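You operate a simulated robot arm through the tools that you are given. There is no shell and no other tool.

The job below is to be done with a simulated robot arm. You get a single attempt, and the scene is never put back.

TASK
Bring the backlash of the gear fixture to 0.25 mm.
Fine: push the backlash lever for a reading, loosen the cage clamp, slide in the one shim that takes up the rest, clamp and read again.

The check looks at the end state, three seconds after you hand in, the way a careful person would. Anything else that was tipped, shoved, dropped, spilled or broken makes it a failure.

THE ROBOT
A 5-joint arm with a two-finger parallel gripper, fixed in place. Base frame: the origin is at the foot of the arm, x ahead of it, y to its left, z up. Units: mm, rad, N and s.
It reaches about 1134 mm from its shoulder. Its first joint turns from -2.601 to 2.601 rad. Payload 1.57 kg.
The TCP is the grasp point between the finger pads, 30 mm short of the fingertips. In the tool frame z runs along the fingers and y along their closing line. Largest opening 110 mm; finger width 24, thickness 12; the body of the gripper, 48 by 112 mm, starts 78 mm behind the TCP.
Orientation is told as [roll, pitch, yaw] about the base's x, y, z axes, in that order, counted from this pose: with the fingers straight down and closing along the base's y, the tool's x points along the base's -x, its y along +y and its z along -z.

THE INTERFACE
- The arm moves only by the tool apply_moves. Its argument "rows" is one flat list of numbers, 7 for each row, row after row: the shift along the tool's x, y, z in mm, then the turn, a rotation vector about the tool's x, y, z in rad, then the opening in per cent of the stroke, from 0 (shut) to 100 (fully open). In form: [x, y, z, wx, wy, wz, fingers, x, y, z, wx, wy, wz, fingers, ...]. A call has 1 to 20 rows; each row shifts and turns the commanded pose from where the row before left it, along the tool's axes as they then stand. Rows are played at 5 a second. More than 50 mm and 0.15 rad between two rows, or a gripper value outside its range, and nothing of the call is played. Where a pose cannot be reached the arm comes as near as it can. A force on the tool above 90 N (or 10 N above the force at the start of the call, whichever is more), or a blocked arm, ends the call early, and 0.2 s more pass. Each finger travels about 72 mm/s and halts on what it meets, pressing with about 38 N; the grip force reading is that of the motor and also rises with nothing between the fingers. The clock runs only during rows and for 0.2 s after the last one: add rows that do not move to give the fingers time. It gives the time, the measured TCP pose, the force on the tool (base axes), the opening and the grip force at its end, in the units of the frame above (readings bear some noise), with the torque about the TCP (base axes, N m) and any sound that the robot's microphone picked up, and new pictures: "pictures" is both (left out), scene, wrist or none.
- Cameras (640 x 400 px; columns grow to the right, rows downward): "scene" is fixed at [218.9, -499.6, 1610.2]; the picture's right is [-0.99, -0.17, 0.00], its down [-0.14, 0.81, -0.57] and it looks along [0.10, -0.56, -0.82] (base axes); focal length 361 px, centre (320, 200). "wrist" rides on the gripper at [70, 16, -141] in the tool frame; the picture's right is [-0.23, 0.97, 0.00], its down [-0.85, -0.20, -0.48] and it looks along [-0.47, -0.11, 0.88] (tool axes); focal length 222 px, centre (320, 200). There is no depth. A picture from a camera that has moved, and an enlarged one, comes with that camera's place and axes in the base frame and with its lens.
- lift_body(by): slides the trunk up (or, below 0, down) by that many mm; the arm rides with it, the base frame stays. It gives what a move gives, with no picture.
- zoom(camera, box): a new picture of the part [left, top, right, bottom] of that camera's present view, enlarged. The clock stands still meanwhile.
- sign_off(): hands the job in; it is judged then, once.

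Places have to be worked out from the pictures, the camera data and where the tool is seen. Open the gripper and draw the arm clear of the work before you hand the job in, unless the task says otherwise.

The tools are called after ">>>" as name(argument=value, ...) on one line, values as JSON. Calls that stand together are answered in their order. apply_moves: Moves the arm, as the interface text tells. Its arguments: {"type":"object","properties":{"rows":{"type":"array"},"pictures":{"type":"string","enum":["both","scene","wrist","none"]}},"required":["rows"]} The other tools are called the same way: lift_body (by) slides the trunk up or down; zoom (camera, box) takes an enlarged picture of a part of a camera's view; sign_off () hands the job in.

At the start:

```text
time: 0.0
ee_pos: [87.2, -661.5, 1214.4]
orientation: [0.0, -0.001, 0.0]
force: [0.2, 0.0, -0.2]
torque: [0.03, -0.02, -0.01]
finger_gap: 110.0
grip_force: 0.0
trunk travel left (down, up): [-948.0, 22.0]
```

scene: 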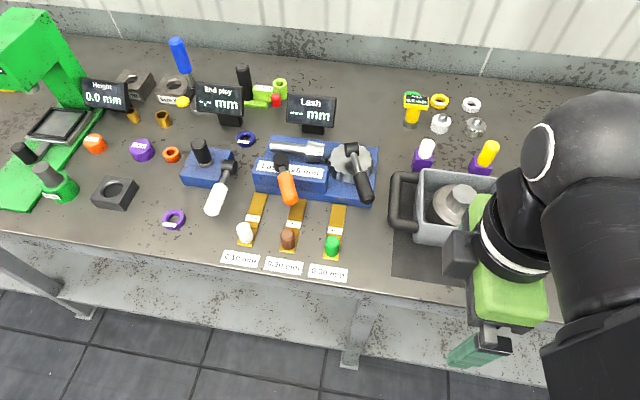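
wrist: 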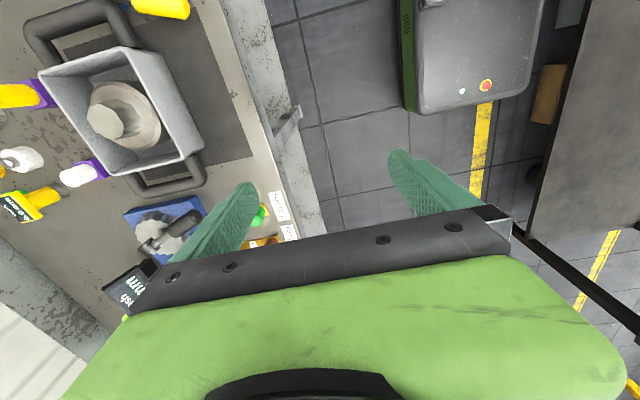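

I start by looking closely at the gear fixture, the shims and the readout from the scene camera.

>>> zoom(camera="scene", box=[220, 80, 400, 220])

>>> zoom(camera="scene", box=[200, 180, 380, 290])

>>> zoom(camera="scene", box=[0, 20, 300, 240])

>>> zoom(camera="scene", box=[250, 120, 390, 210])

```text
2.86 times, centred on (310, 150) of scene
camera zoom: at [218.9, -499.6, 1610.2], right [-0.99, -0.17, 0.0], down [-0.14, 0.81, -0.57], along [0.1, -0.56, -0.82], focal length 1032 px, centre (349, 343)
```

zoom: 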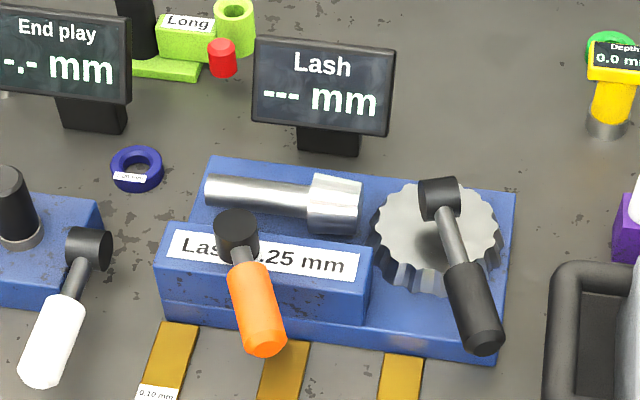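

```text
3.56 times, centred on (290, 235) of scene
camera zoom: at [218.9, -499.6, 1610.2], right [-0.99, -0.17, 0.0], down [-0.14, 0.81, -0.57], along [0.1, -0.56, -0.82], focal length 1284 px, centre (427, 76)
```

zoom: 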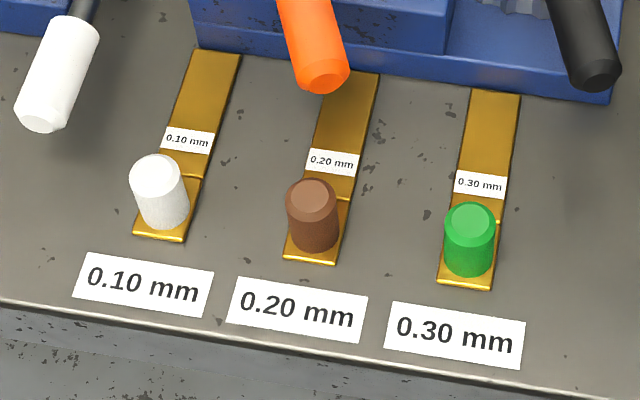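

```text
1.82 times, centred on (150, 130) of scene
camera zoom: at [218.9, -499.6, 1610.2], right [-0.99, -0.17, 0.0], down [-0.14, 0.81, -0.57], along [0.1, -0.56, -0.82], focal length 657 px, centre (629, 327)
```

zoom: 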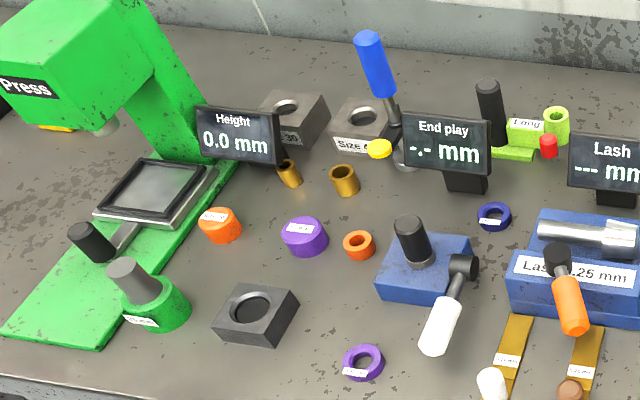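

```text
4.44 times, centred on (320, 165) of scene
camera zoom: at [218.9, -499.6, 1610.2], right [-0.99, -0.17, 0.0], down [-0.14, 0.81, -0.57], along [0.1, -0.56, -0.82], focal length 1606 px, centre (320, 356)
```

zoom: 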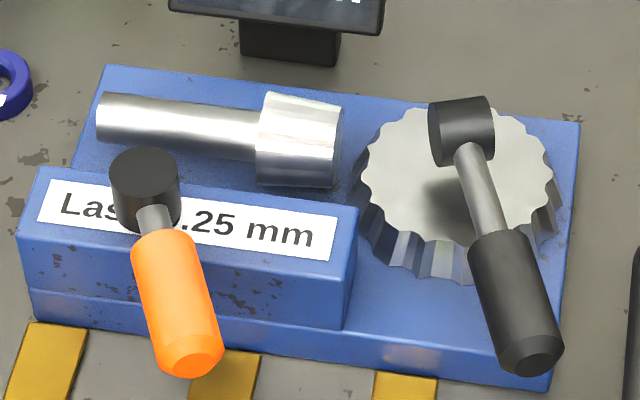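

The Lash readout is blank, the target label reads 0.25 mm, and the bench comes out at about z 890, with the fixture around (240–450, −1050). I spin the tool so that the wrist camera looks outward, then move it over to the fixture, well above the bench.

>>> apply_moves(rows=[0, 0, 0, 0, 0, 0.1428, 100, 0, 0, 0, 0, 0, 0.1428, 100, 0, 0, 0, 0, 0, 0.1428, 100, 0, 0, 0, 0, 0, 0.1428, 100, 0, 0, 0, 0, 0, 0.1428, 100, 0, 0, 0, 0, 0, 0.1428, 100, 0, 0, 0, 0, 0, 0.1428, 100, 0, 0, 0, 0, 0, 0.1428, 100, 0, 0, 0, 0, 0, 0.1428, 100, 0, 0, 0, 0, 0, 0.1428, 100, 0, 0, 0, 0, 0, 0.1428, 100, -25, 40, 0, 0, 0, 0, 100, -25, 40, 0, 0, 0, 0, 100, -25, 40, 0, 0, 0, 0, 100, -25, 40, 0, 0, 0, 0, 100, -25, 40, 0, 0, 0, 0, 100, 0, 0, 0, 0, 0, 0, 100])

```text
time: 3.6
ee_pos: [287.7, -785.1, 1215.4]
orientation: [0.0, -0.001, -1.572]
force: [0.2, -0.2, -0.5]
torque: [-0.03, 0.0, 0.01]
finger_gap: 109.9
grip_force: 0.0
trunk travel left (down, up): [-948.0, 22.0]
camera wrist: at [303.5, -715.4, 1357.3], right [0.97, -0.23, 0.0], down [-0.2, -0.85, 0.48], along [-0.11, -0.47, -0.88], focal length 222 px, centre (320, 200)
```

scene: 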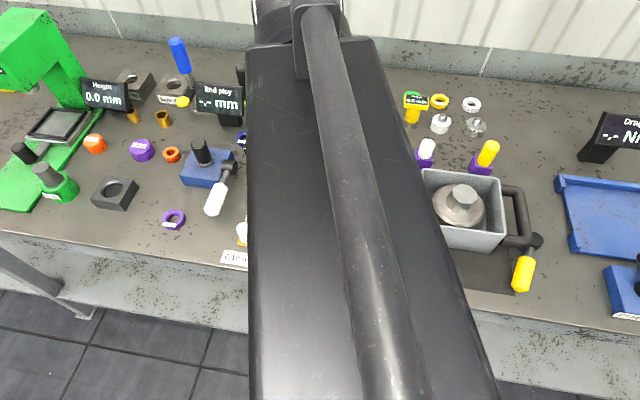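
wrist: 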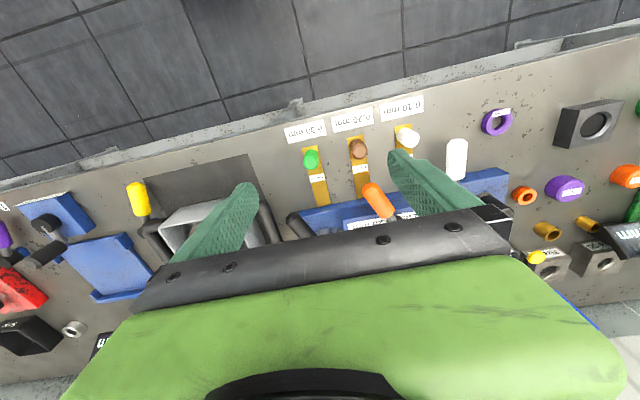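

The arm blocks the scene camera here, but the wrist view shows the shims and the front of the fixture. I enlarge that part.

>>> zoom(camera="wrist", box=[270, 80, 530, 242])

```text
2.46 times, centred on (400, 161) of wrist
camera zoom: at [303.5, -715.4, 1357.3], right [0.97, -0.23, 0.0], down [-0.2, -0.85, 0.48], along [-0.11, -0.47, -0.88], focal length 547 px, centre (123, 296)
```

zoom: 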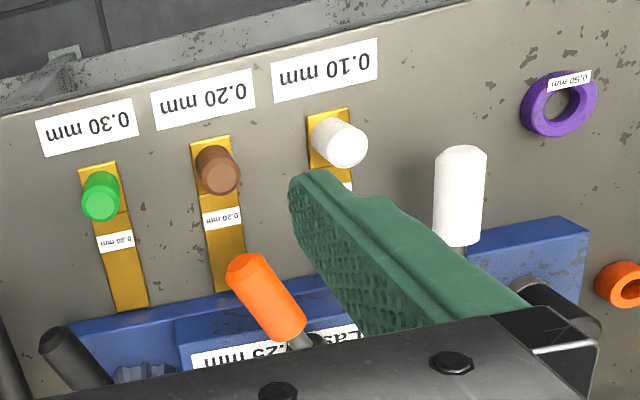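

Fixture geometry so far: bench about z 908, orange handle tip about (349, −895, 1009), black lever tip about (197, −949, 975), shims lying at y −832 to −969. I spin the tool half round so that the wrist camera can look outward upright, and will tilt afterwards.

>>> apply_moves(rows=[0, 0, 0, 0, 0, 0.1469, 0, 0, 0, 0, 0, 0, 0.1469, 0, 0, 0, 0, 0, 0, 0.1469, 0, 0, 0, 0, 0, 0, 0.1469, 0, 0, 0, 0, 0, 0, 0.1469, 0, 0, 0, 0, 0, 0, 0.1469, 0, 0, 0, 0, 0, 0, 0.1469, 0, 0, 0, 0, 0, 0, 0.1469, 0, 0, 0, 0, 0, 0, 0.1469, 0, 0, 0, 0, 0, 0, 0.1469, 0, 0, 0, 0, 0, 0, 0.1469, 0, 0, 0, 0, 0, 0, 0.1469, 0, 0, 0, 0, 0, 0, 0.1469, 0, 0, 0, 0, 0, 0, 0.1469, 0, 0, 0, 0, 0, 0, 0.1469, 0, 0, 0, 0, 0, 0, 0.1469, 0, 0, 0, 0, 0, 0, 0.1469, 0, 0, 0, 0, 0, 0, 0.1469, 0, 0, 0, 0, 0, 0, 0.1469, 0], pictures="wrist")

```text
time: 7.6
ee_pos: [277.4, -790.8, 1213.8]
orientation: [-0.004, 0.0, 1.981]
force: [0.5, -0.5, -0.3]
torque: [-0.03, -0.01, 0.01]
finger_gap: 0.3
grip_force: 21.9
out of reach, approached as far as the arm can: row 19
trunk travel left (down, up): [-948.0, 22.0]
camera wrist: at [289.2, -859.8, 1356.9], right [-0.98, -0.18, 0.0], down [-0.16, 0.86, 0.48], along [-0.08, 0.47, -0.88], focal length 222 px, centre (320, 200)
```

wrist: 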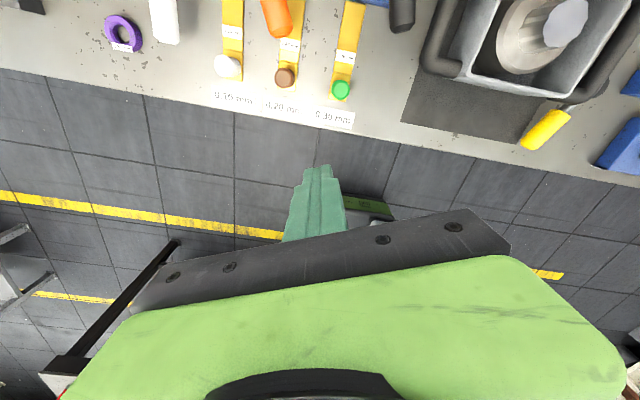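

Tool spin is near its limit here (about 180° from the arm plane), so I back it off slightly. Then I tilt the fingers outward so the wrist camera looks at the fixture.

>>> apply_moves(rows=[0, 0, 0, 0, 0, -0.1, 0, 0, 0, 0, -0.0107, 0.145, 0, 0, 0, 0, 0, -0.0107, 0.145, 0, 0, 0, 0, 0, -0.0107, 0.145, 0, 0, 0, 0, 0, -0.0107, 0.145, 0, 0, 0, 0, 0, -0.0107, 0.145, 0, 0, 0, 0, 0, -0.0107, 0.145, 0, 0, 0, 0, 0, -0.0107, 0.145, 0, 0, 0, 0, 0, -0.0107, 0.145, 0, 0, 0, 0, 0, 0, 0, 0, 0])

```text
time: 9.8
ee_pos: [277.3, -790.3, 1359.5]
orientation: [0.16, 1.16, 2.185]
force: [0.0, 0.7, -0.2]
torque: [0.02, -0.01, -0.02]
finger_gap: 0.0
grip_force: 20.8
out of reach, approached as far as the arm can: row 3, 4, 5, 6, 7, 8, 9
trunk travel left (down, up): [-948.0, 22.0]
camera wrist: at [223.7, -702.2, 1480.1], right [-0.92, -0.36, -0.15], down [-0.21, 0.77, -0.61], along [0.33, -0.53, -0.78], focal length 222 px, centre (320, 200)
```

scene: 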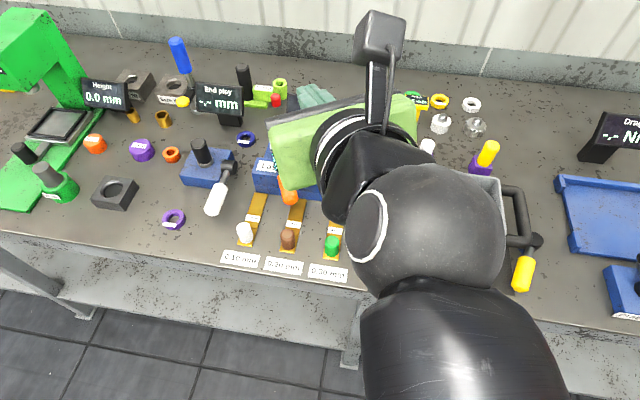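
wrist: 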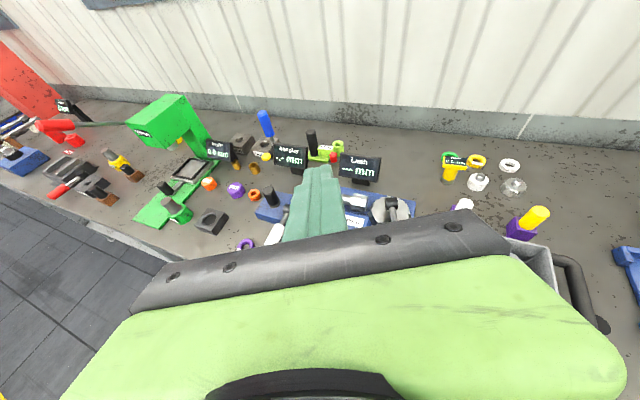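

The wrist view now shows the Lash display as well. I lower the trunk to bring the arm down closer, then look again.

>>> lift_body(by=-200)

>>> apply_moves(rows=[0, 0, 0, 0, 0, 0, 0])

```text
time: 12.0
ee_pos: [278.9, -789.8, 1158.3]
orientation: [0.157, 1.158, 2.184]
force: [-0.1, 0.6, -0.2]
torque: [-0.01, 0.0, 0.02]
finger_gap: 0.0
grip_force: 21.1
trunk travel left (down, up): [-748.0, 222.0]
```

```text
time: 12.4
ee_pos: [277.4, -789.3, 1157.9]
orientation: [0.158, 1.158, 2.184]
force: [-0.5, -0.7, -0.4]
torque: [0.03, 0.0, 0.0]
finger_gap: 0.0
grip_force: 21.3
trunk travel left (down, up): [-748.0, 222.0]
camera wrist: at [223.9, -702.1, 1280.0], right [-0.92, -0.36, -0.15], down [-0.21, 0.77, -0.61], along [0.33, -0.53, -0.78], focal length 222 px, centre (320, 200)
```

scene: 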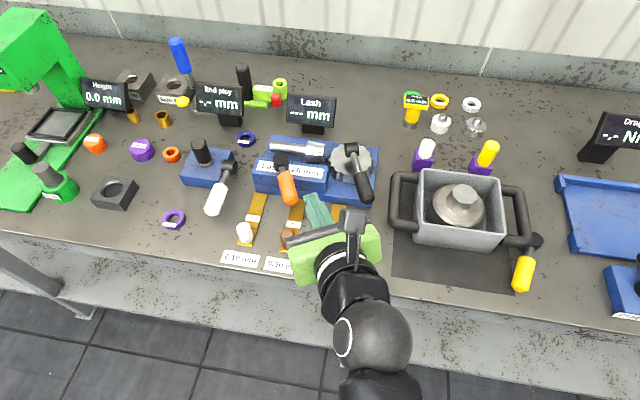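
wrist: 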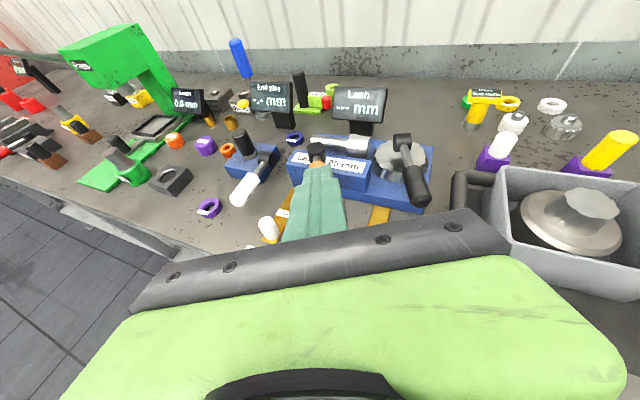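

This configuration leaves the scene view free. I enlarge the fixture in the wrist view.

>>> zoom(camera="wrist", box=[260, 70, 450, 220])

>>> zoom(camera="scene", box=[230, 130, 390, 230])

```text
2.67 times, centred on (355, 145) of wrist
camera zoom: at [223.9, -702.1, 1280.0], right [-0.92, -0.36, -0.15], down [-0.21, 0.77, -0.61], along [0.33, -0.53, -0.78], focal length 592 px, centre (227, 347)
```

zoom: 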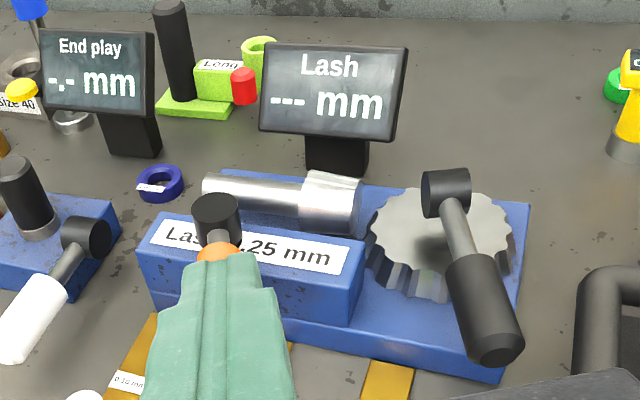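

```text
4.00 times, centred on (310, 180) of scene
camera zoom: at [218.9, -499.6, 1610.2], right [-0.99, -0.17, 0.0], down [-0.14, 0.81, -0.57], along [0.1, -0.56, -0.82], focal length 1445 px, centre (360, 280)
```

zoom: 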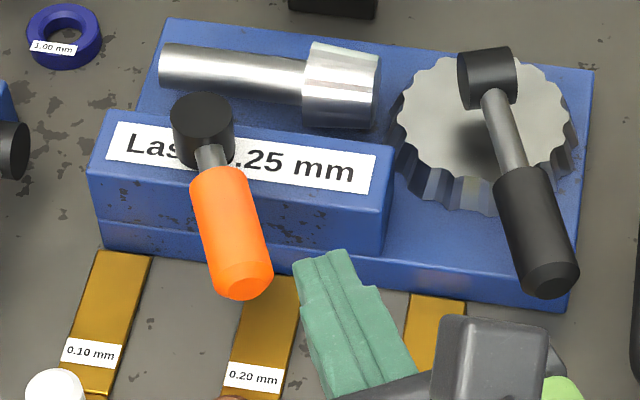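

>>> zoom(camera="wrist", box=[370, 120, 450, 170])

>>> zoom(camera="wrist", box=[280, 130, 380, 200])

>>> zoom(camera="scene", box=[330, 135, 390, 175])

```text
8.00 times, centred on (410, 145) of wrist
camera zoom: at [223.9, -702.1, 1280.0], right [-0.92, -0.36, -0.15], down [-0.21, 0.77, -0.61], along [0.33, -0.53, -0.78], focal length 1777 px, centre (-400, 640)
```

zoom: 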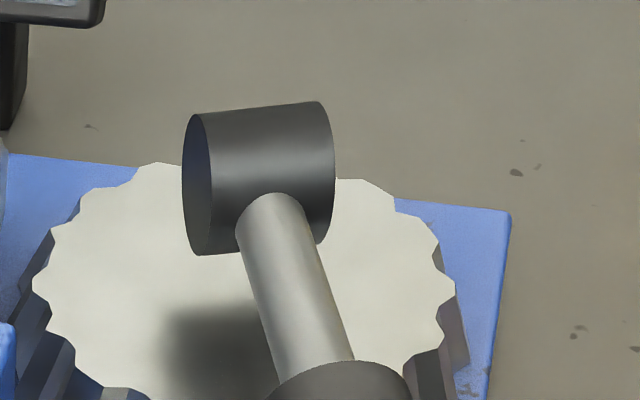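

```text
5.71 times, centred on (330, 165) of wrist
camera zoom: at [223.9, -702.1, 1280.0], right [-0.92, -0.36, -0.15], down [-0.21, 0.77, -0.61], along [0.33, -0.53, -0.78], focal length 1269 px, centre (263, 400)
```

zoom: 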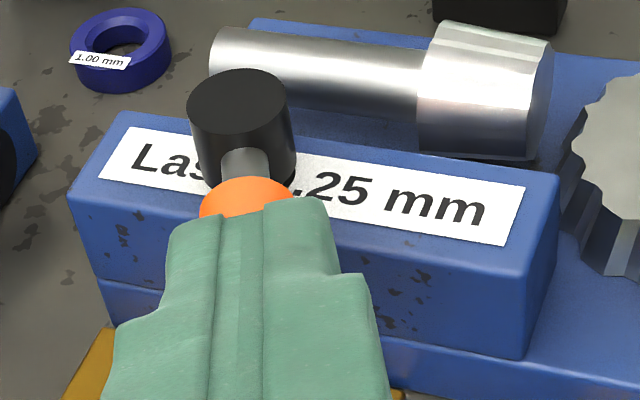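

```text
10.00 times, centred on (360, 155) of scene
camera zoom: at [218.9, -499.6, 1610.2], right [-0.99, -0.17, 0.0], down [-0.14, 0.81, -0.57], along [0.1, -0.56, -0.82], focal length 3613 px, centre (-80, 650)
```

zoom: 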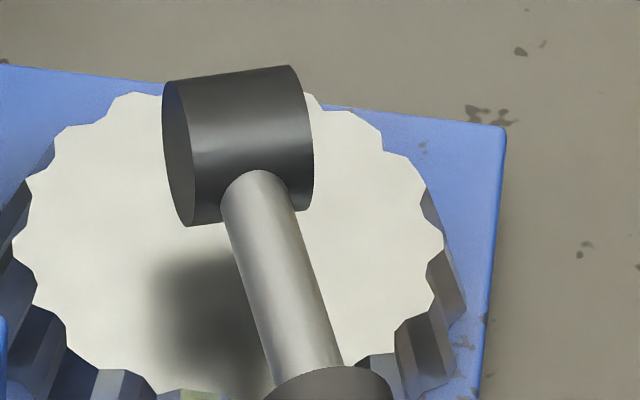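

The black lever's hub axis is horizontal at about (244, −1084, 980), so the lever is pushed down. The orange clamp hub is vertical at about (398, −1006, 995). I reduce the tilt to about 45° and bring the closed fingers to a point above the end of the black handle.

>>> apply_moves(rows=[0, 0, 0, 0.0096, -0.126, 0, 0, 0, 0, 0, 0.0096, -0.126, 0, 0, 0, 0, 0, 0.0096, -0.126, 0, 0, 0, 0, 0, -0.101, -0.0077, 0.101, 0, 1.3, 24.1, 30.6, 0, 0, 0, 0, 1.3, 24.1, 30.6, 0, 0, 0, 0, 1.3, 24.1, 30.6, 0, 0, 0, 0, 0, 0, 0, 0, 0, 0, 0])

```text
time: 14.2
ee_pos: [226.3, -880.8, 1083.0]
orientation: [0.068, 0.78, 1.967]
force: [0.2, 0.0, 0.4]
torque: [0.02, -0.02, 0.01]
finger_gap: 0.0
grip_force: 20.8
out of reach, approached as far as the arm can: row 1, 2, 3, 4, 5, 6, 7
trunk travel left (down, up): [-748.0, 222.0]
camera wrist: at [199.5, -836.2, 1234.5], right [-0.98, -0.18, -0.11], down [-0.15, 0.95, -0.27], along [0.16, -0.25, -0.96], focal length 222 px, centre (320, 200)
```

scene: 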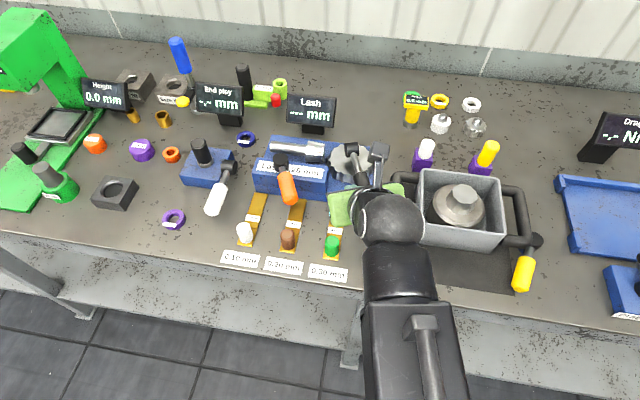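
wrist: 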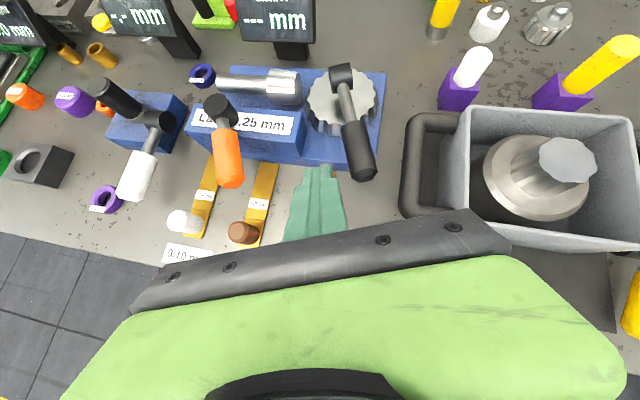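

The fingers are near (226, −881, 1083) at 45° tilt. I continue to a point above the black handle's end.

>>> apply_moves(rows=[14.4, 23.2, 16.1, -0.018, -0.001, 0.018, 0, 14.4, 23.2, 16.1, -0.018, -0.001, 0.018, 0, 0, 0, 0, 0, 0, 0, 0, 0, 0, 0, 0, 0, 0, 0])

```text
time: 15.2
ee_pos: [197.6, -935.7, 1084.0]
orientation: [0.069, 0.782, 1.916]
force: [-0.8, 1.0, 0.6]
torque: [0.02, 0.0, 0.0]
finger_gap: 0.0
grip_force: 21.2
trunk travel left (down, up): [-748.0, 222.0]
camera wrist: at [172.5, -890.5, 1234.9], right [-0.98, -0.13, -0.11], down [-0.1, 0.96, -0.27], along [0.14, -0.26, -0.96], focal length 222 px, centre (320, 200)
```

scene: 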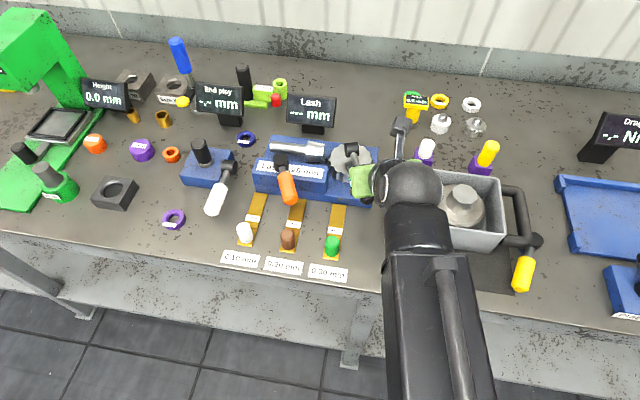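
wrist: 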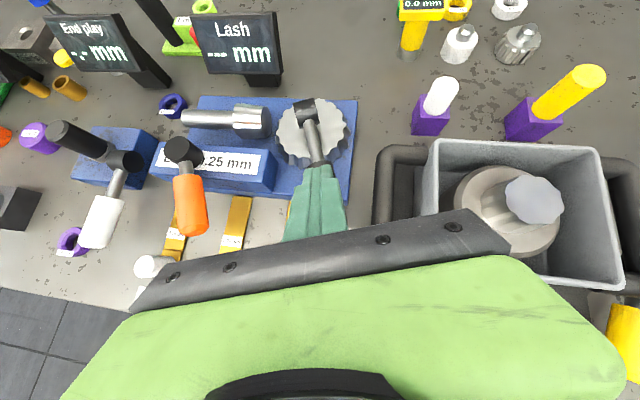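

The closed fingertips are about 55 mm above the black handle, and positions follow the commands well now. I descend straight down in small steps while watching the force.

>>> apply_moves(rows=[-5.65, -0.42, 5.66, 0, 0, 0, 0, -5.65, -0.42, 5.66, 0, 0, 0, 0, -5.65, -0.42, 5.66, 0, 0, 0, 0, -5.65, -0.42, 5.66, 0, 0, 0, 0, -5.65, -0.42, 5.66, 0, 0, 0, 0])

```text
time: 16.4
ee_pos: [197.9, -936.4, 1084.4]
orientation: [0.067, 0.782, 1.916]
force: [0.5, 0.2, -0.5]
torque: [-0.01, -0.03, 0.0]
finger_gap: 0.0
grip_force: 21.3
out of reach, approached as far as the arm can: row 1, 2, 3, 4, 5
trunk travel left (down, up): [-748.0, 222.0]
camera wrist: at [172.6, -890.4, 1234.9], right [-0.98, -0.13, -0.11], down [-0.1, 0.96, -0.27], along [0.14, -0.26, -0.96], focal length 222 px, centre (320, 200)
```

scene: 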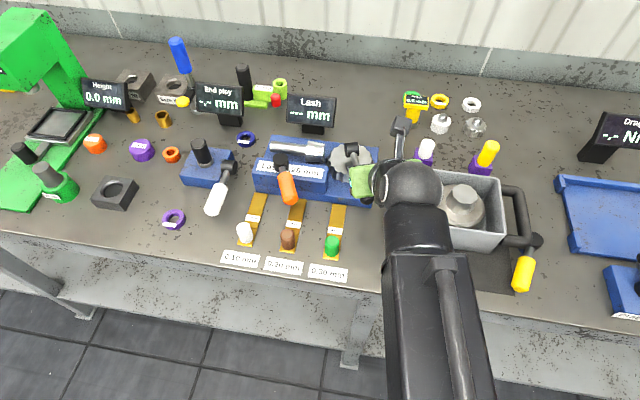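
wrist: 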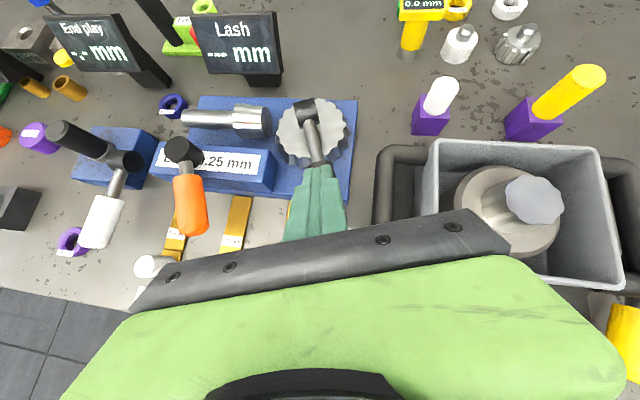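

The arm cannot go lower with this tilt, so I use the trunk for the vertical motion, in small steps.

>>> lift_body(by=-35)

>>> zoom(camera="wrist", box=[200, 0, 400, 240])

>>> zoom(camera="scene", box=[230, 80, 430, 220])

```text
time: 17.2
ee_pos: [197.2, -935.6, 1049.0]
orientation: [0.068, 0.783, 1.915]
force: [-0.2, 0.4, 0.1]
torque: [0.03, -0.01, 0.01]
finger_gap: 0.0
grip_force: 21.3
trunk travel left (down, up): [-713.0, 257.0]
```

```text
1.67 times, centred on (300, 120) of wrist
camera zoom: at [172.6, -890.4, 1199.9], right [-0.98, -0.13, -0.11], down [-0.1, 0.96, -0.27], along [0.14, -0.26, -0.96], focal length 370 px, centre (353, 333)
```

zoom: 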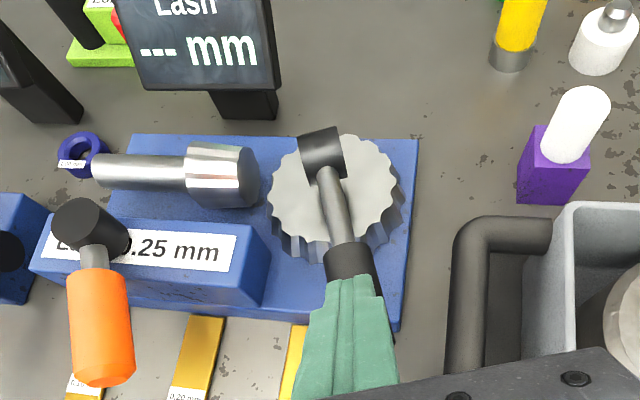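

```text
2.86 times, centred on (330, 150) of scene
camera zoom: at [218.9, -499.6, 1610.2], right [-0.99, -0.17, 0.0], down [-0.14, 0.81, -0.57], along [0.1, -0.56, -0.82], focal length 1032 px, centre (291, 343)
```

zoom: 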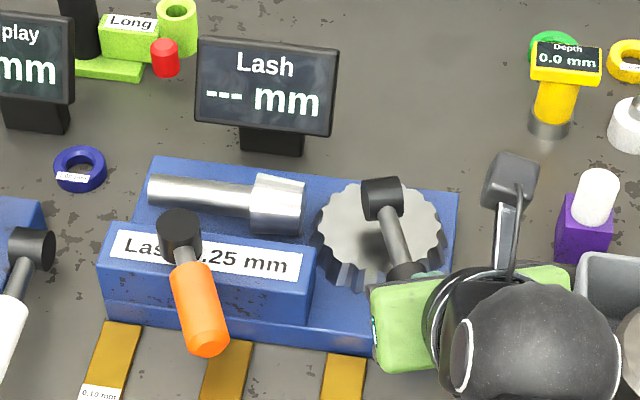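

The tip is about 15 mm above the handle and centred on it. I keep lowering.

>>> lift_body(by=-12)

>>> lift_body(by=-6)

```text
time: 17.8
ee_pos: [196.4, -936.6, 1038.9]
orientation: [0.069, 0.782, 1.915]
force: [-1.0, -0.4, 0.6]
torque: [0.0, 0.01, -0.04]
finger_gap: 0.1
grip_force: 21.8
trunk travel left (down, up): [-701.0, 269.0]
```

```text
time: 18.3
ee_pos: [196.9, -935.7, 1030.7]
orientation: [0.069, 0.783, 1.917]
force: [-0.6, 0.8, 0.9]
torque: [0.0, 0.0, -0.01]
finger_gap: 0.0
grip_force: 21.5
trunk travel left (down, up): [-695.0, 275.0]
```

>>> lift_body(by=-6)

>>> zoom(camera="wrist", box=[200, 0, 400, 240])

```text
time: 18.9
ee_pos: [196.6, -936.9, 1025.2]
orientation: [0.068, 0.782, 1.917]
force: [1.1, -0.5, -0.5]
torque: [-0.03, 0.02, 0.0]
finger_gap: 0.0
grip_force: 21.4
trunk travel left (down, up): [-689.0, 281.0]
```

```text
1.67 times, centred on (300, 120) of wrist
camera zoom: at [172.6, -890.4, 1175.9], right [-0.98, -0.13, -0.11], down [-0.1, 0.96, -0.27], along [0.14, -0.26, -0.96], focal length 370 px, centre (353, 333)
```

zoom: 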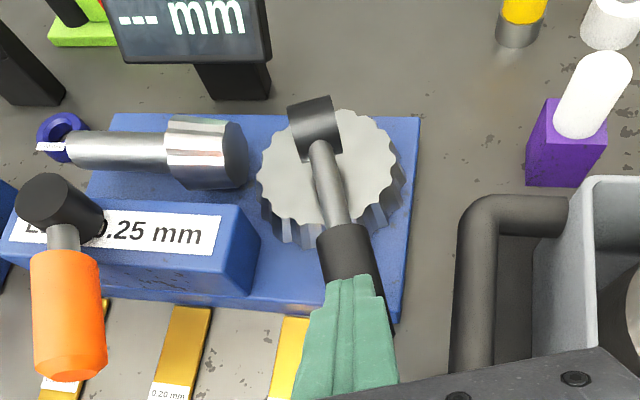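

No contact yet; I continue with small steps.

>>> lift_body(by=-6)

>>> lift_body(by=-5)

>>> zoom(camera="scene", box=[270, 80, 430, 220])

```text
time: 19.4
ee_pos: [197.3, -937.0, 1020.2]
orientation: [0.068, 0.783, 1.917]
force: [0.0, 0.2, 0.7]
torque: [0.03, 0.01, 0.05]
finger_gap: 0.0
grip_force: 21.3
trunk travel left (down, up): [-683.0, 287.0]
```

```text
time: 19.9
ee_pos: [197.6, -935.6, 1014.0]
orientation: [0.068, 0.782, 1.915]
force: [-0.4, -0.9, 0.8]
torque: [0.01, -0.03, 0.01]
finger_gap: 0.2
grip_force: 21.5
trunk travel left (down, up): [-678.0, 292.0]
```

```text
2.86 times, centred on (350, 150) of scene
camera zoom: at [218.9, -499.6, 1610.2], right [-0.99, -0.17, 0.0], down [-0.14, 0.81, -0.57], along [0.1, -0.56, -0.82], focal length 1032 px, centre (234, 343)
```

zoom: 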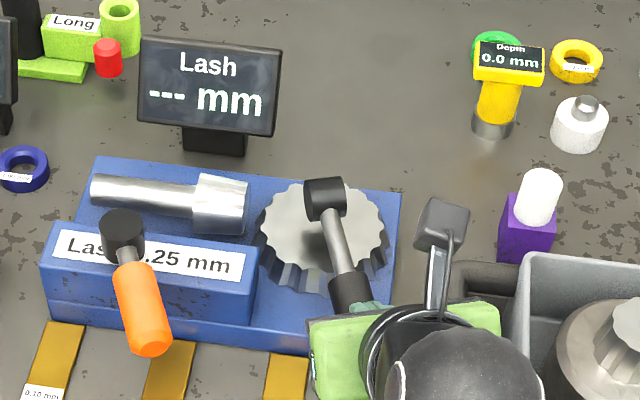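

>>> lift_body(by=-6)

>>> zoom(camera="wrist", box=[240, 60, 400, 200])

```text
time: 20.5
ee_pos: [196.6, -937.3, 1007.8]
orientation: [0.067, 0.782, 1.914]
force: [0.2, 0.2, 0.5]
torque: [-0.02, 0.0, -0.04]
finger_gap: 0.3
grip_force: 22.0
trunk travel left (down, up): [-672.0, 298.0]
```

```text
2.86 times, centred on (320, 130) of wrist
camera zoom: at [172.6, -890.4, 1158.9], right [-0.98, -0.13, -0.11], down [-0.1, 0.96, -0.27], along [0.14, -0.26, -0.96], focal length 635 px, centre (320, 400)
```

zoom: 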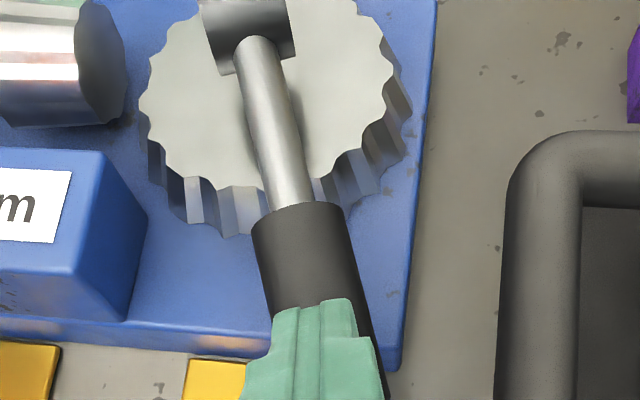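

>>> lift_body(by=-5)

>>> lift_body(by=-4)

>>> zoom(camera="wrist", box=[200, 0, 400, 200])

```text
time: 21.0
ee_pos: [197.0, -935.5, 1003.3]
orientation: [0.067, 0.781, 1.916]
force: [0.4, -0.4, 0.5]
torque: [-0.01, -0.04, -0.02]
finger_gap: 0.1
grip_force: 21.0
trunk travel left (down, up): [-667.0, 303.0]
```

```text
time: 21.6
ee_pos: [197.1, -936.9, 1000.1]
orientation: [0.069, 0.782, 1.918]
force: [0.4, 0.4, 0.2]
torque: [-0.02, 0.02, 0.0]
finger_gap: 0.2
grip_force: 21.2
trunk travel left (down, up): [-663.0, 307.0]
```

```text
2.00 times, centred on (300, 100) of wrist
camera zoom: at [172.6, -890.4, 1149.9], right [-0.98, -0.13, -0.11], down [-0.1, 0.96, -0.27], along [0.14, -0.26, -0.96], focal length 444 px, centre (360, 400)
```

zoom: 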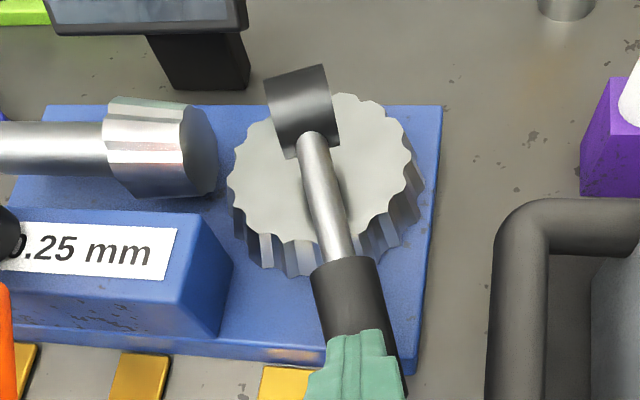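

Still no force at TCP z 1000, so the fingertips may be passing just in front of the handle's end. I raise a little, shift 25 mm further along the handle, and look.

>>> lift_body(by=25)

>>> apply_moves(rows=[8.3, 3.6, 8.6, 0, 0, 0, 0, 8.3, 3.6, 8.6, 0, 0, 0, 0, 0, 0, 0, 0, 0, 0, 0])

```text
time: 22.3
ee_pos: [196.0, -936.5, 1025.1]
orientation: [0.068, 0.783, 1.917]
force: [-0.5, 1.1, 0.7]
torque: [-0.02, -0.05, 0.0]
finger_gap: 0.0
grip_force: 21.5
trunk travel left (down, up): [-688.0, 282.0]
```

```text
time: 23.1
ee_pos: [196.2, -962.2, 1024.4]
orientation: [0.068, 0.783, 1.918]
force: [-0.3, 0.5, 0.0]
torque: [0.0, -0.02, 0.0]
finger_gap: 0.1
grip_force: 21.6
trunk travel left (down, up): [-688.0, 282.0]
camera wrist: at [172.6, -915.3, 1175.0], right [-0.98, -0.13, -0.11], down [-0.1, 0.96, -0.27], along [0.14, -0.26, -0.96], focal length 222 px, centre (320, 200)
```

scene: 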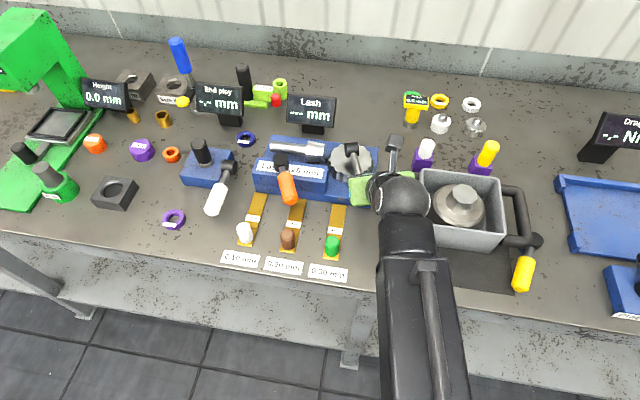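
wrist: 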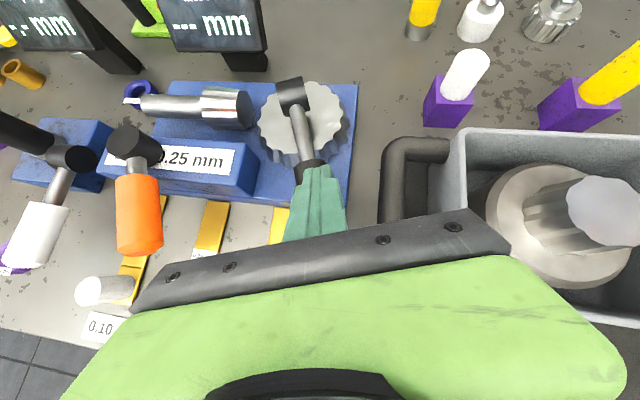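

Now the fingertips overlap the handle in the middle of its sleeve. I lower step by step again.

>>> lift_body(by=-12)

>>> lift_body(by=-6)

>>> lift_body(by=-5)

```text
time: 23.7
ee_pos: [196.8, -962.3, 1013.9]
orientation: [0.068, 0.784, 1.918]
force: [-0.4, 0.7, 1.6]
torque: [0.01, 0.0, -0.01]
finger_gap: 0.0
grip_force: 21.7
trunk travel left (down, up): [-676.0, 294.0]
```

```text
time: 24.2
ee_pos: [196.8, -961.1, 1006.9]
orientation: [0.068, 0.783, 1.915]
force: [-0.5, 0.4, 0.6]
torque: [-0.02, 0.03, 0.01]
finger_gap: 0.0
grip_force: 21.1
trunk travel left (down, up): [-670.0, 300.0]
```

```text
time: 24.8
ee_pos: [196.6, -962.0, 1000.5]
orientation: [0.068, 0.783, 1.917]
force: [-0.1, -0.4, -0.3]
torque: [-0.01, -0.02, -0.03]
finger_gap: 0.1
grip_force: 21.9
trunk travel left (down, up): [-665.0, 305.0]
```

>>> lift_body(by=-5)

>>> zoom(camera="wrist", box=[220, 60, 400, 200])

>>> zoom(camera="scene", box=[290, 120, 430, 220])

```text
time: 25.3
ee_pos: [197.3, -960.8, 996.5]
orientation: [0.067, 0.781, 1.917]
force: [0.1, 0.2, -0.6]
torque: [0.03, 0.02, -0.01]
finger_gap: 0.0
grip_force: 21.4
trunk travel left (down, up): [-660.0, 310.0]
```

```text
2.86 times, centred on (310, 130) of wrist
camera zoom: at [172.7, -915.2, 1146.9], right [-0.98, -0.13, -0.11], down [-0.1, 0.96, -0.27], along [0.14, -0.26, -0.96], focal length 635 px, centre (349, 400)
```

zoom: 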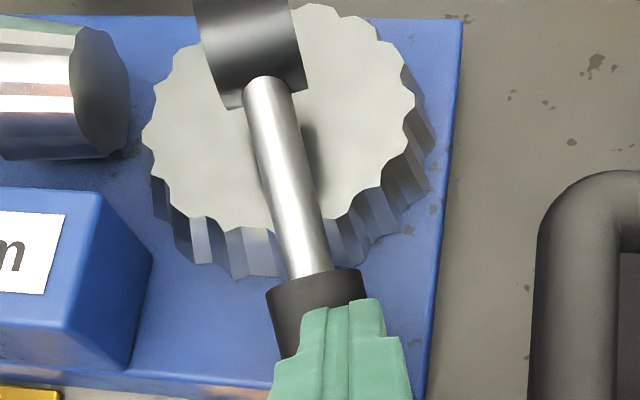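

```text
4.00 times, centred on (360, 170) of scene
camera zoom: at [218.9, -499.6, 1610.2], right [-0.99, -0.17, 0.0], down [-0.14, 0.81, -0.57], along [0.1, -0.56, -0.82], focal length 1445 px, centre (160, 320)
```

zoom: 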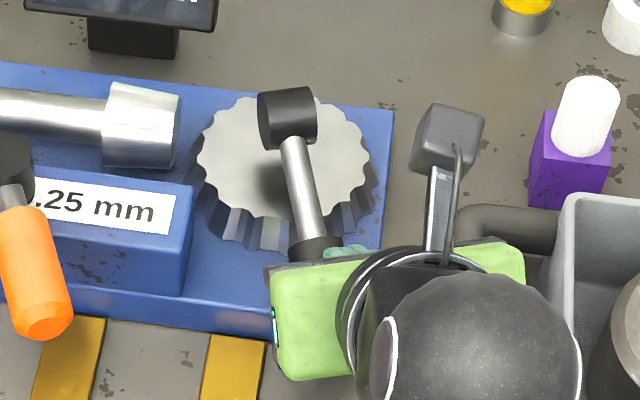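

>>> lift_body(by=-5)

>>> lift_body(by=-5)

>>> zoom(camera="wrist", box=[220, 0, 400, 200])

```text
time: 25.9
ee_pos: [197.0, -960.0, 993.1]
orientation: [0.068, 0.784, 1.917]
force: [0.1, -2.9, 8.8]
torque: [-0.17, -0.11, -0.02]
finger_gap: 0.1
grip_force: 21.4
trunk travel left (down, up): [-655.0, 315.0]
```

```text
time: 26.4
ee_pos: [197.0, -958.8, 991.3]
orientation: [0.07, 0.792, 1.916]
force: [2.6, -8.2, 42.0]
torque: [-0.74, -0.48, -0.04]
finger_gap: 0.0
grip_force: 21.6
trunk travel left (down, up): [-650.0, 320.0]
```

```text
2.00 times, centred on (310, 100) of wrist
camera zoom: at [172.1, -912.4, 1141.4], right [-0.98, -0.13, -0.11], down [-0.1, 0.95, -0.28], along [0.15, -0.27, -0.95], focal length 444 px, centre (340, 400)
```

zoom: 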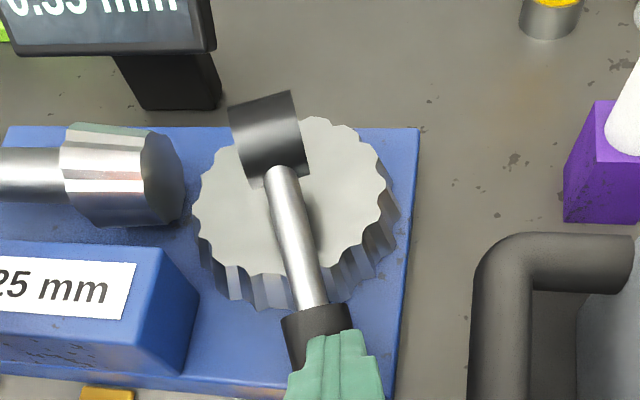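

Contact at TCP z about 993, now 42 N, and the display has come alive. I read it.

>>> zoom(camera="scene", box=[270, 80, 350, 140])

>>> zoom(camera="wrist", box=[160, 0, 320, 60])

```text
6.67 times, centred on (310, 110) of scene
camera zoom: at [218.9, -499.6, 1610.2], right [-0.99, -0.17, 0.0], down [-0.14, 0.81, -0.57], along [0.1, -0.56, -0.82], focal length 2408 px, centre (387, 800)
```

zoom: 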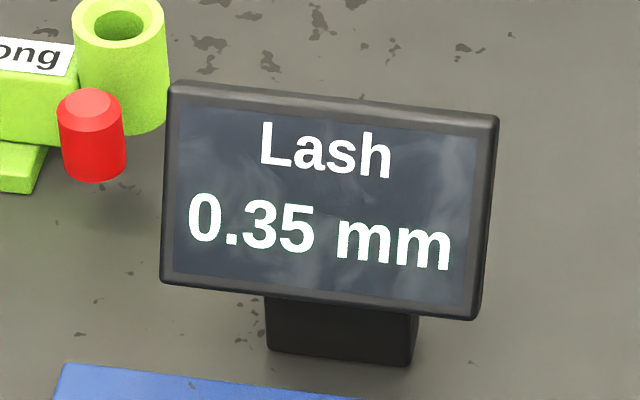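

```text
4.00 times, centred on (240, 30) of wrist
camera zoom: at [172.1, -912.4, 1141.4], right [-0.98, -0.13, -0.11], down [-0.1, 0.95, -0.28], along [0.15, -0.27, -0.95], focal length 888 px, centre (640, 880)
```

zoom: 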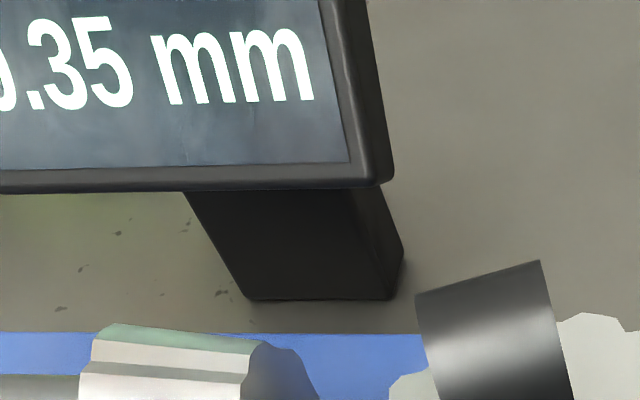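

The reading is 0.35 mm, so the rest to take up would be 0.10 mm. I push very slightly more to check the reading is at its end stop, before releasing.

>>> lift_body(by=-2)

>>> zoom(camera="scene", box=[270, 80, 430, 200])

>>> lift_body(by=70)

>>> zoom(camera="scene", box=[270, 80, 430, 200])

```text
time: 26.9
ee_pos: [196.4, -958.7, 990.9]
orientation: [0.072, 0.795, 1.918]
force: [3.0, -5.0, 53.4]
torque: [-0.75, -0.58, 0.0]
finger_gap: 0.2
grip_force: 21.8
trunk travel left (down, up): [-648.0, 322.0]
```

```text
3.33 times, centred on (350, 140) of scene
camera zoom: at [218.9, -499.6, 1610.2], right [-0.99, -0.17, 0.0], down [-0.14, 0.81, -0.57], along [0.1, -0.56, -0.82], focal length 1204 px, centre (220, 400)
```

zoom: 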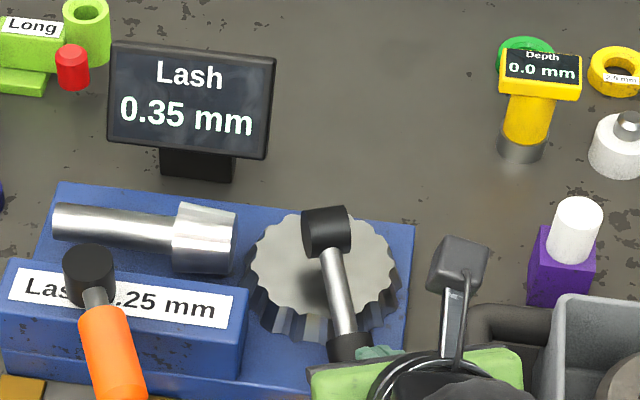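

```text
time: 28.0
ee_pos: [197.9, -961.0, 1054.0]
orientation: [0.068, 0.781, 1.917]
force: [-0.4, 0.6, -0.3]
torque: [-0.01, -0.02, 0.03]
finger_gap: 0.1
grip_force: 21.6
trunk travel left (down, up): [-718.0, 252.0]
```

```text
3.33 times, centred on (350, 140) of scene
camera zoom: at [218.9, -499.6, 1610.2], right [-0.99, -0.17, 0.0], down [-0.14, 0.81, -0.57], along [0.1, -0.56, -0.82], focal length 1204 px, centre (220, 400)
```

zoom: 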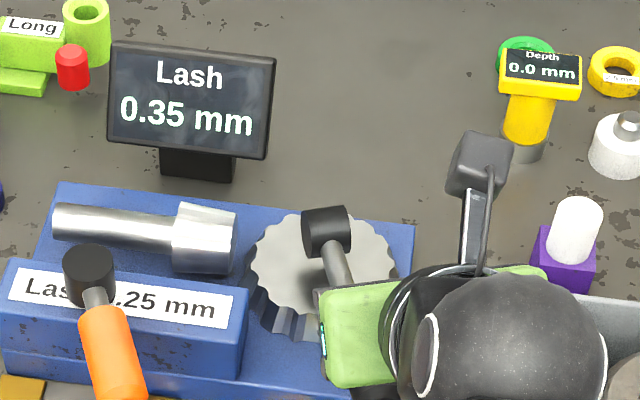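

The reading holds at 0.35 mm with the lever released, so the 0.10 mm shim is the one. Next I move above the orange clamp handle, on its +x side, staying high.

>>> lift_body(by=20)

>>> apply_moves(rows=[0, 0, 0, 0.0705, 0.0048, -0.0707, 0, 0, 0, 0, 0.0705, 0.0048, -0.0707, 0, 8.8, -38.1, 6.2, 0, 0, 0, 0, 8.8, -38.1, 6.2, 0, 0, 0, 0, 8.8, -38.1, 6.2, 0, 0, 0, 0, 8.8, -38.1, 6.2, 0, 0, 0, 0, 8.8, -38.1, 6.2, 0, 0, 0, 0, 0, 0, 0, 0, 0, 0, 0])

```text
time: 28.7
ee_pos: [197.0, -961.6, 1074.2]
orientation: [0.069, 0.782, 1.916]
force: [-0.8, 1.3, -0.4]
torque: [0.02, -0.04, 0.0]
finger_gap: 0.0
grip_force: 21.2
trunk travel left (down, up): [-738.0, 232.0]
```

```text
time: 30.5
ee_pos: [389.7, -916.3, 1072.8]
orientation: [0.067, 0.781, 2.116]
force: [0.1, -0.6, 0.4]
torque: [-0.03, 0.02, 0.01]
finger_gap: 0.0
grip_force: 21.1
trunk travel left (down, up): [-738.0, 232.0]
camera wrist: at [356.9, -876.3, 1225.0], right [-0.94, -0.33, -0.11], down [-0.29, 0.92, -0.27], along [0.19, -0.22, -0.96], focal length 222 px, centre (320, 200)
```

scene: 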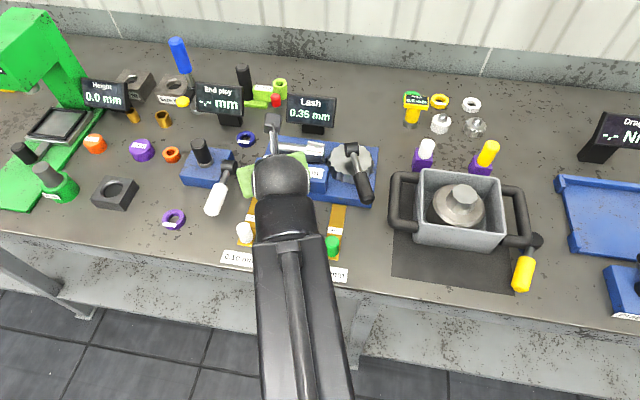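
wrist: 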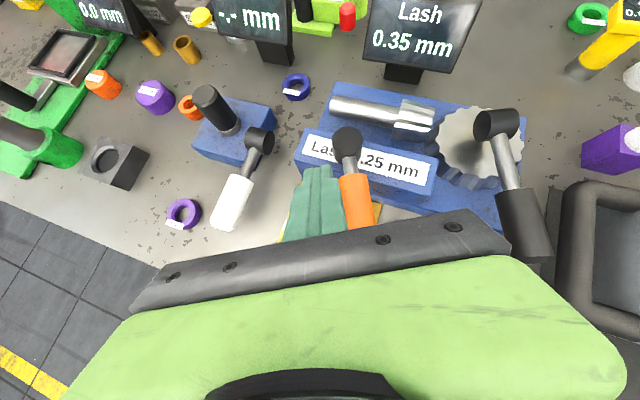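

The clamp handle is just to the −x side of the fingers. I shift 5 mm further away and descend beside it.

>>> apply_moves(rows=[1.8, -4.4, 1.5, 0, 0, 0, 0], pictures="none")

>>> lift_body(by=-45)

>>> lift_body(by=-28)

>>> zoom(camera="wrist", box=[240, 80, 440, 240])

```text
time: 30.9
ee_pos: [394.2, -916.5, 1075.0]
orientation: [0.067, 0.782, 2.115]
force: [0.4, 0.6, -0.2]
torque: [0.0, 0.01, 0.0]
finger_gap: 0.0
grip_force: 21.3
trunk travel left (down, up): [-738.0, 232.0]
```

```text
time: 31.7
ee_pos: [394.9, -917.3, 1029.7]
orientation: [0.066, 0.781, 2.115]
force: [0.0, 0.2, 0.1]
torque: [0.03, -0.01, -0.01]
finger_gap: 0.0
grip_force: 20.8
trunk travel left (down, up): [-693.0, 277.0]
```

```text
time: 32.5
ee_pos: [395.0, -917.5, 1000.6]
orientation: [0.065, 0.78, 2.115]
force: [0.3, -0.1, 0.1]
torque: [0.02, 0.0, -0.03]
finger_gap: 0.0
grip_force: 21.0
trunk travel left (down, up): [-665.0, 305.0]
```

```text
2.50 times, centred on (340, 160) of wrist
camera zoom: at [361.7, -876.2, 1152.0], right [-0.94, -0.33, -0.11], down [-0.29, 0.92, -0.27], along [0.19, -0.22, -0.96], focal length 555 px, centre (270, 300)
```

zoom: 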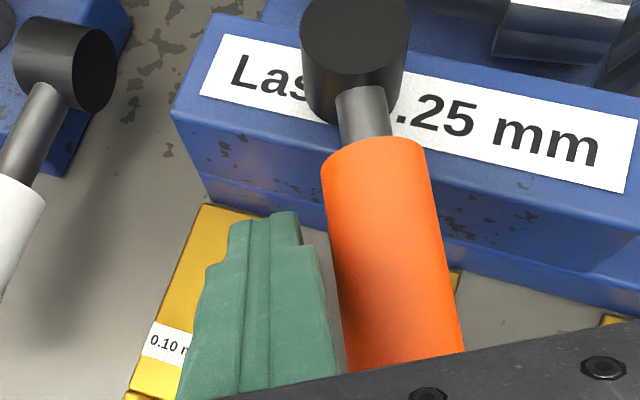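

The fingers sit beside the orange handle with about 10 mm gap. I push it toward −x in small steps, watching the force.

>>> apply_moves(rows=[-0.3, 3, -0.1, 0, 0, 0, 0, -0.3, 3, -0.1, 0, 0, 0, 0, -0.3, 3, -0.1, 0, 0, 0, 0, -0.3, 3, -0.1, 0, 0, 0, 0], pictures="none")

>>> zoom(camera="wrist", box=[240, 80, 440, 240])

```text
time: 33.5
ee_pos: [390.6, -919.2, 1002.5]
orientation: [0.065, 0.781, 2.118]
force: [31.0, 18.5, 0.6]
torque: [0.07, -0.1, -0.51]
finger_gap: 0.0
grip_force: 21.0
trunk travel left (down, up): [-665.0, 305.0]
```

```text
2.50 times, centred on (340, 160) of wrist
camera zoom: at [356.8, -878.7, 1152.2], right [-0.94, -0.33, -0.11], down [-0.29, 0.92, -0.27], along [0.2, -0.22, -0.96], focal length 555 px, centre (270, 300)
```

zoom: 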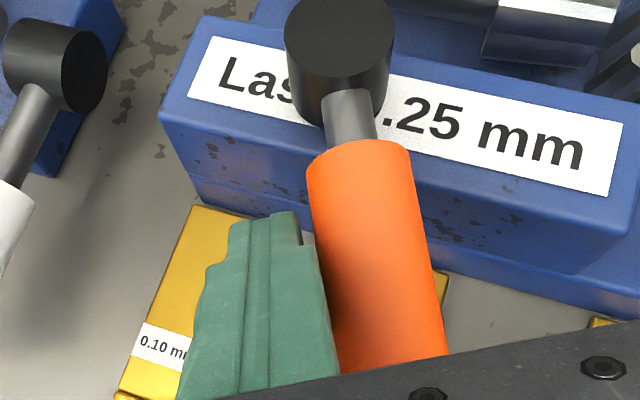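

Contact with about 36 N. I push a little more to see whether the lever turns or is at a stop.

>>> apply_moves(rows=[-0.3, 3, -0.1, 0, 0, 0, 0, -0.3, 3, -0.1, 0, 0, 0, 0], pictures="none")

>>> zoom(camera="wrist", box=[240, 80, 440, 240])

```text
time: 34.1
ee_pos: [389.4, -918.3, 1001.3]
orientation: [0.062, 0.784, 2.12]
force: [46.6, 23.2, 2.9]
torque: [0.08, -0.14, -0.63]
finger_gap: 0.1
grip_force: 21.1
trunk travel left (down, up): [-665.0, 305.0]
```

```text
2.50 times, centred on (340, 160) of wrist
camera zoom: at [355.7, -878.9, 1152.5], right [-0.94, -0.33, -0.12], down [-0.29, 0.92, -0.27], along [0.2, -0.22, -0.95], focal length 555 px, centre (270, 300)
```

zoom: 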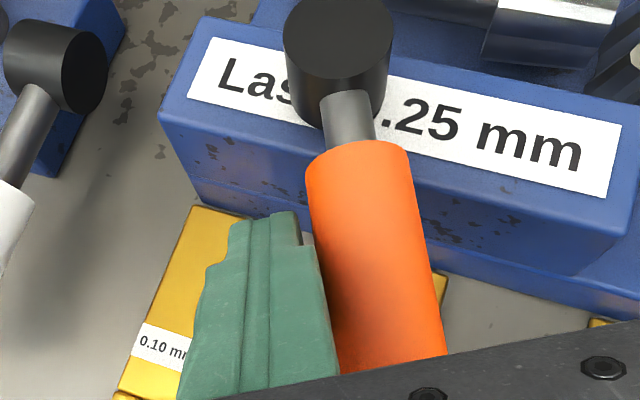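

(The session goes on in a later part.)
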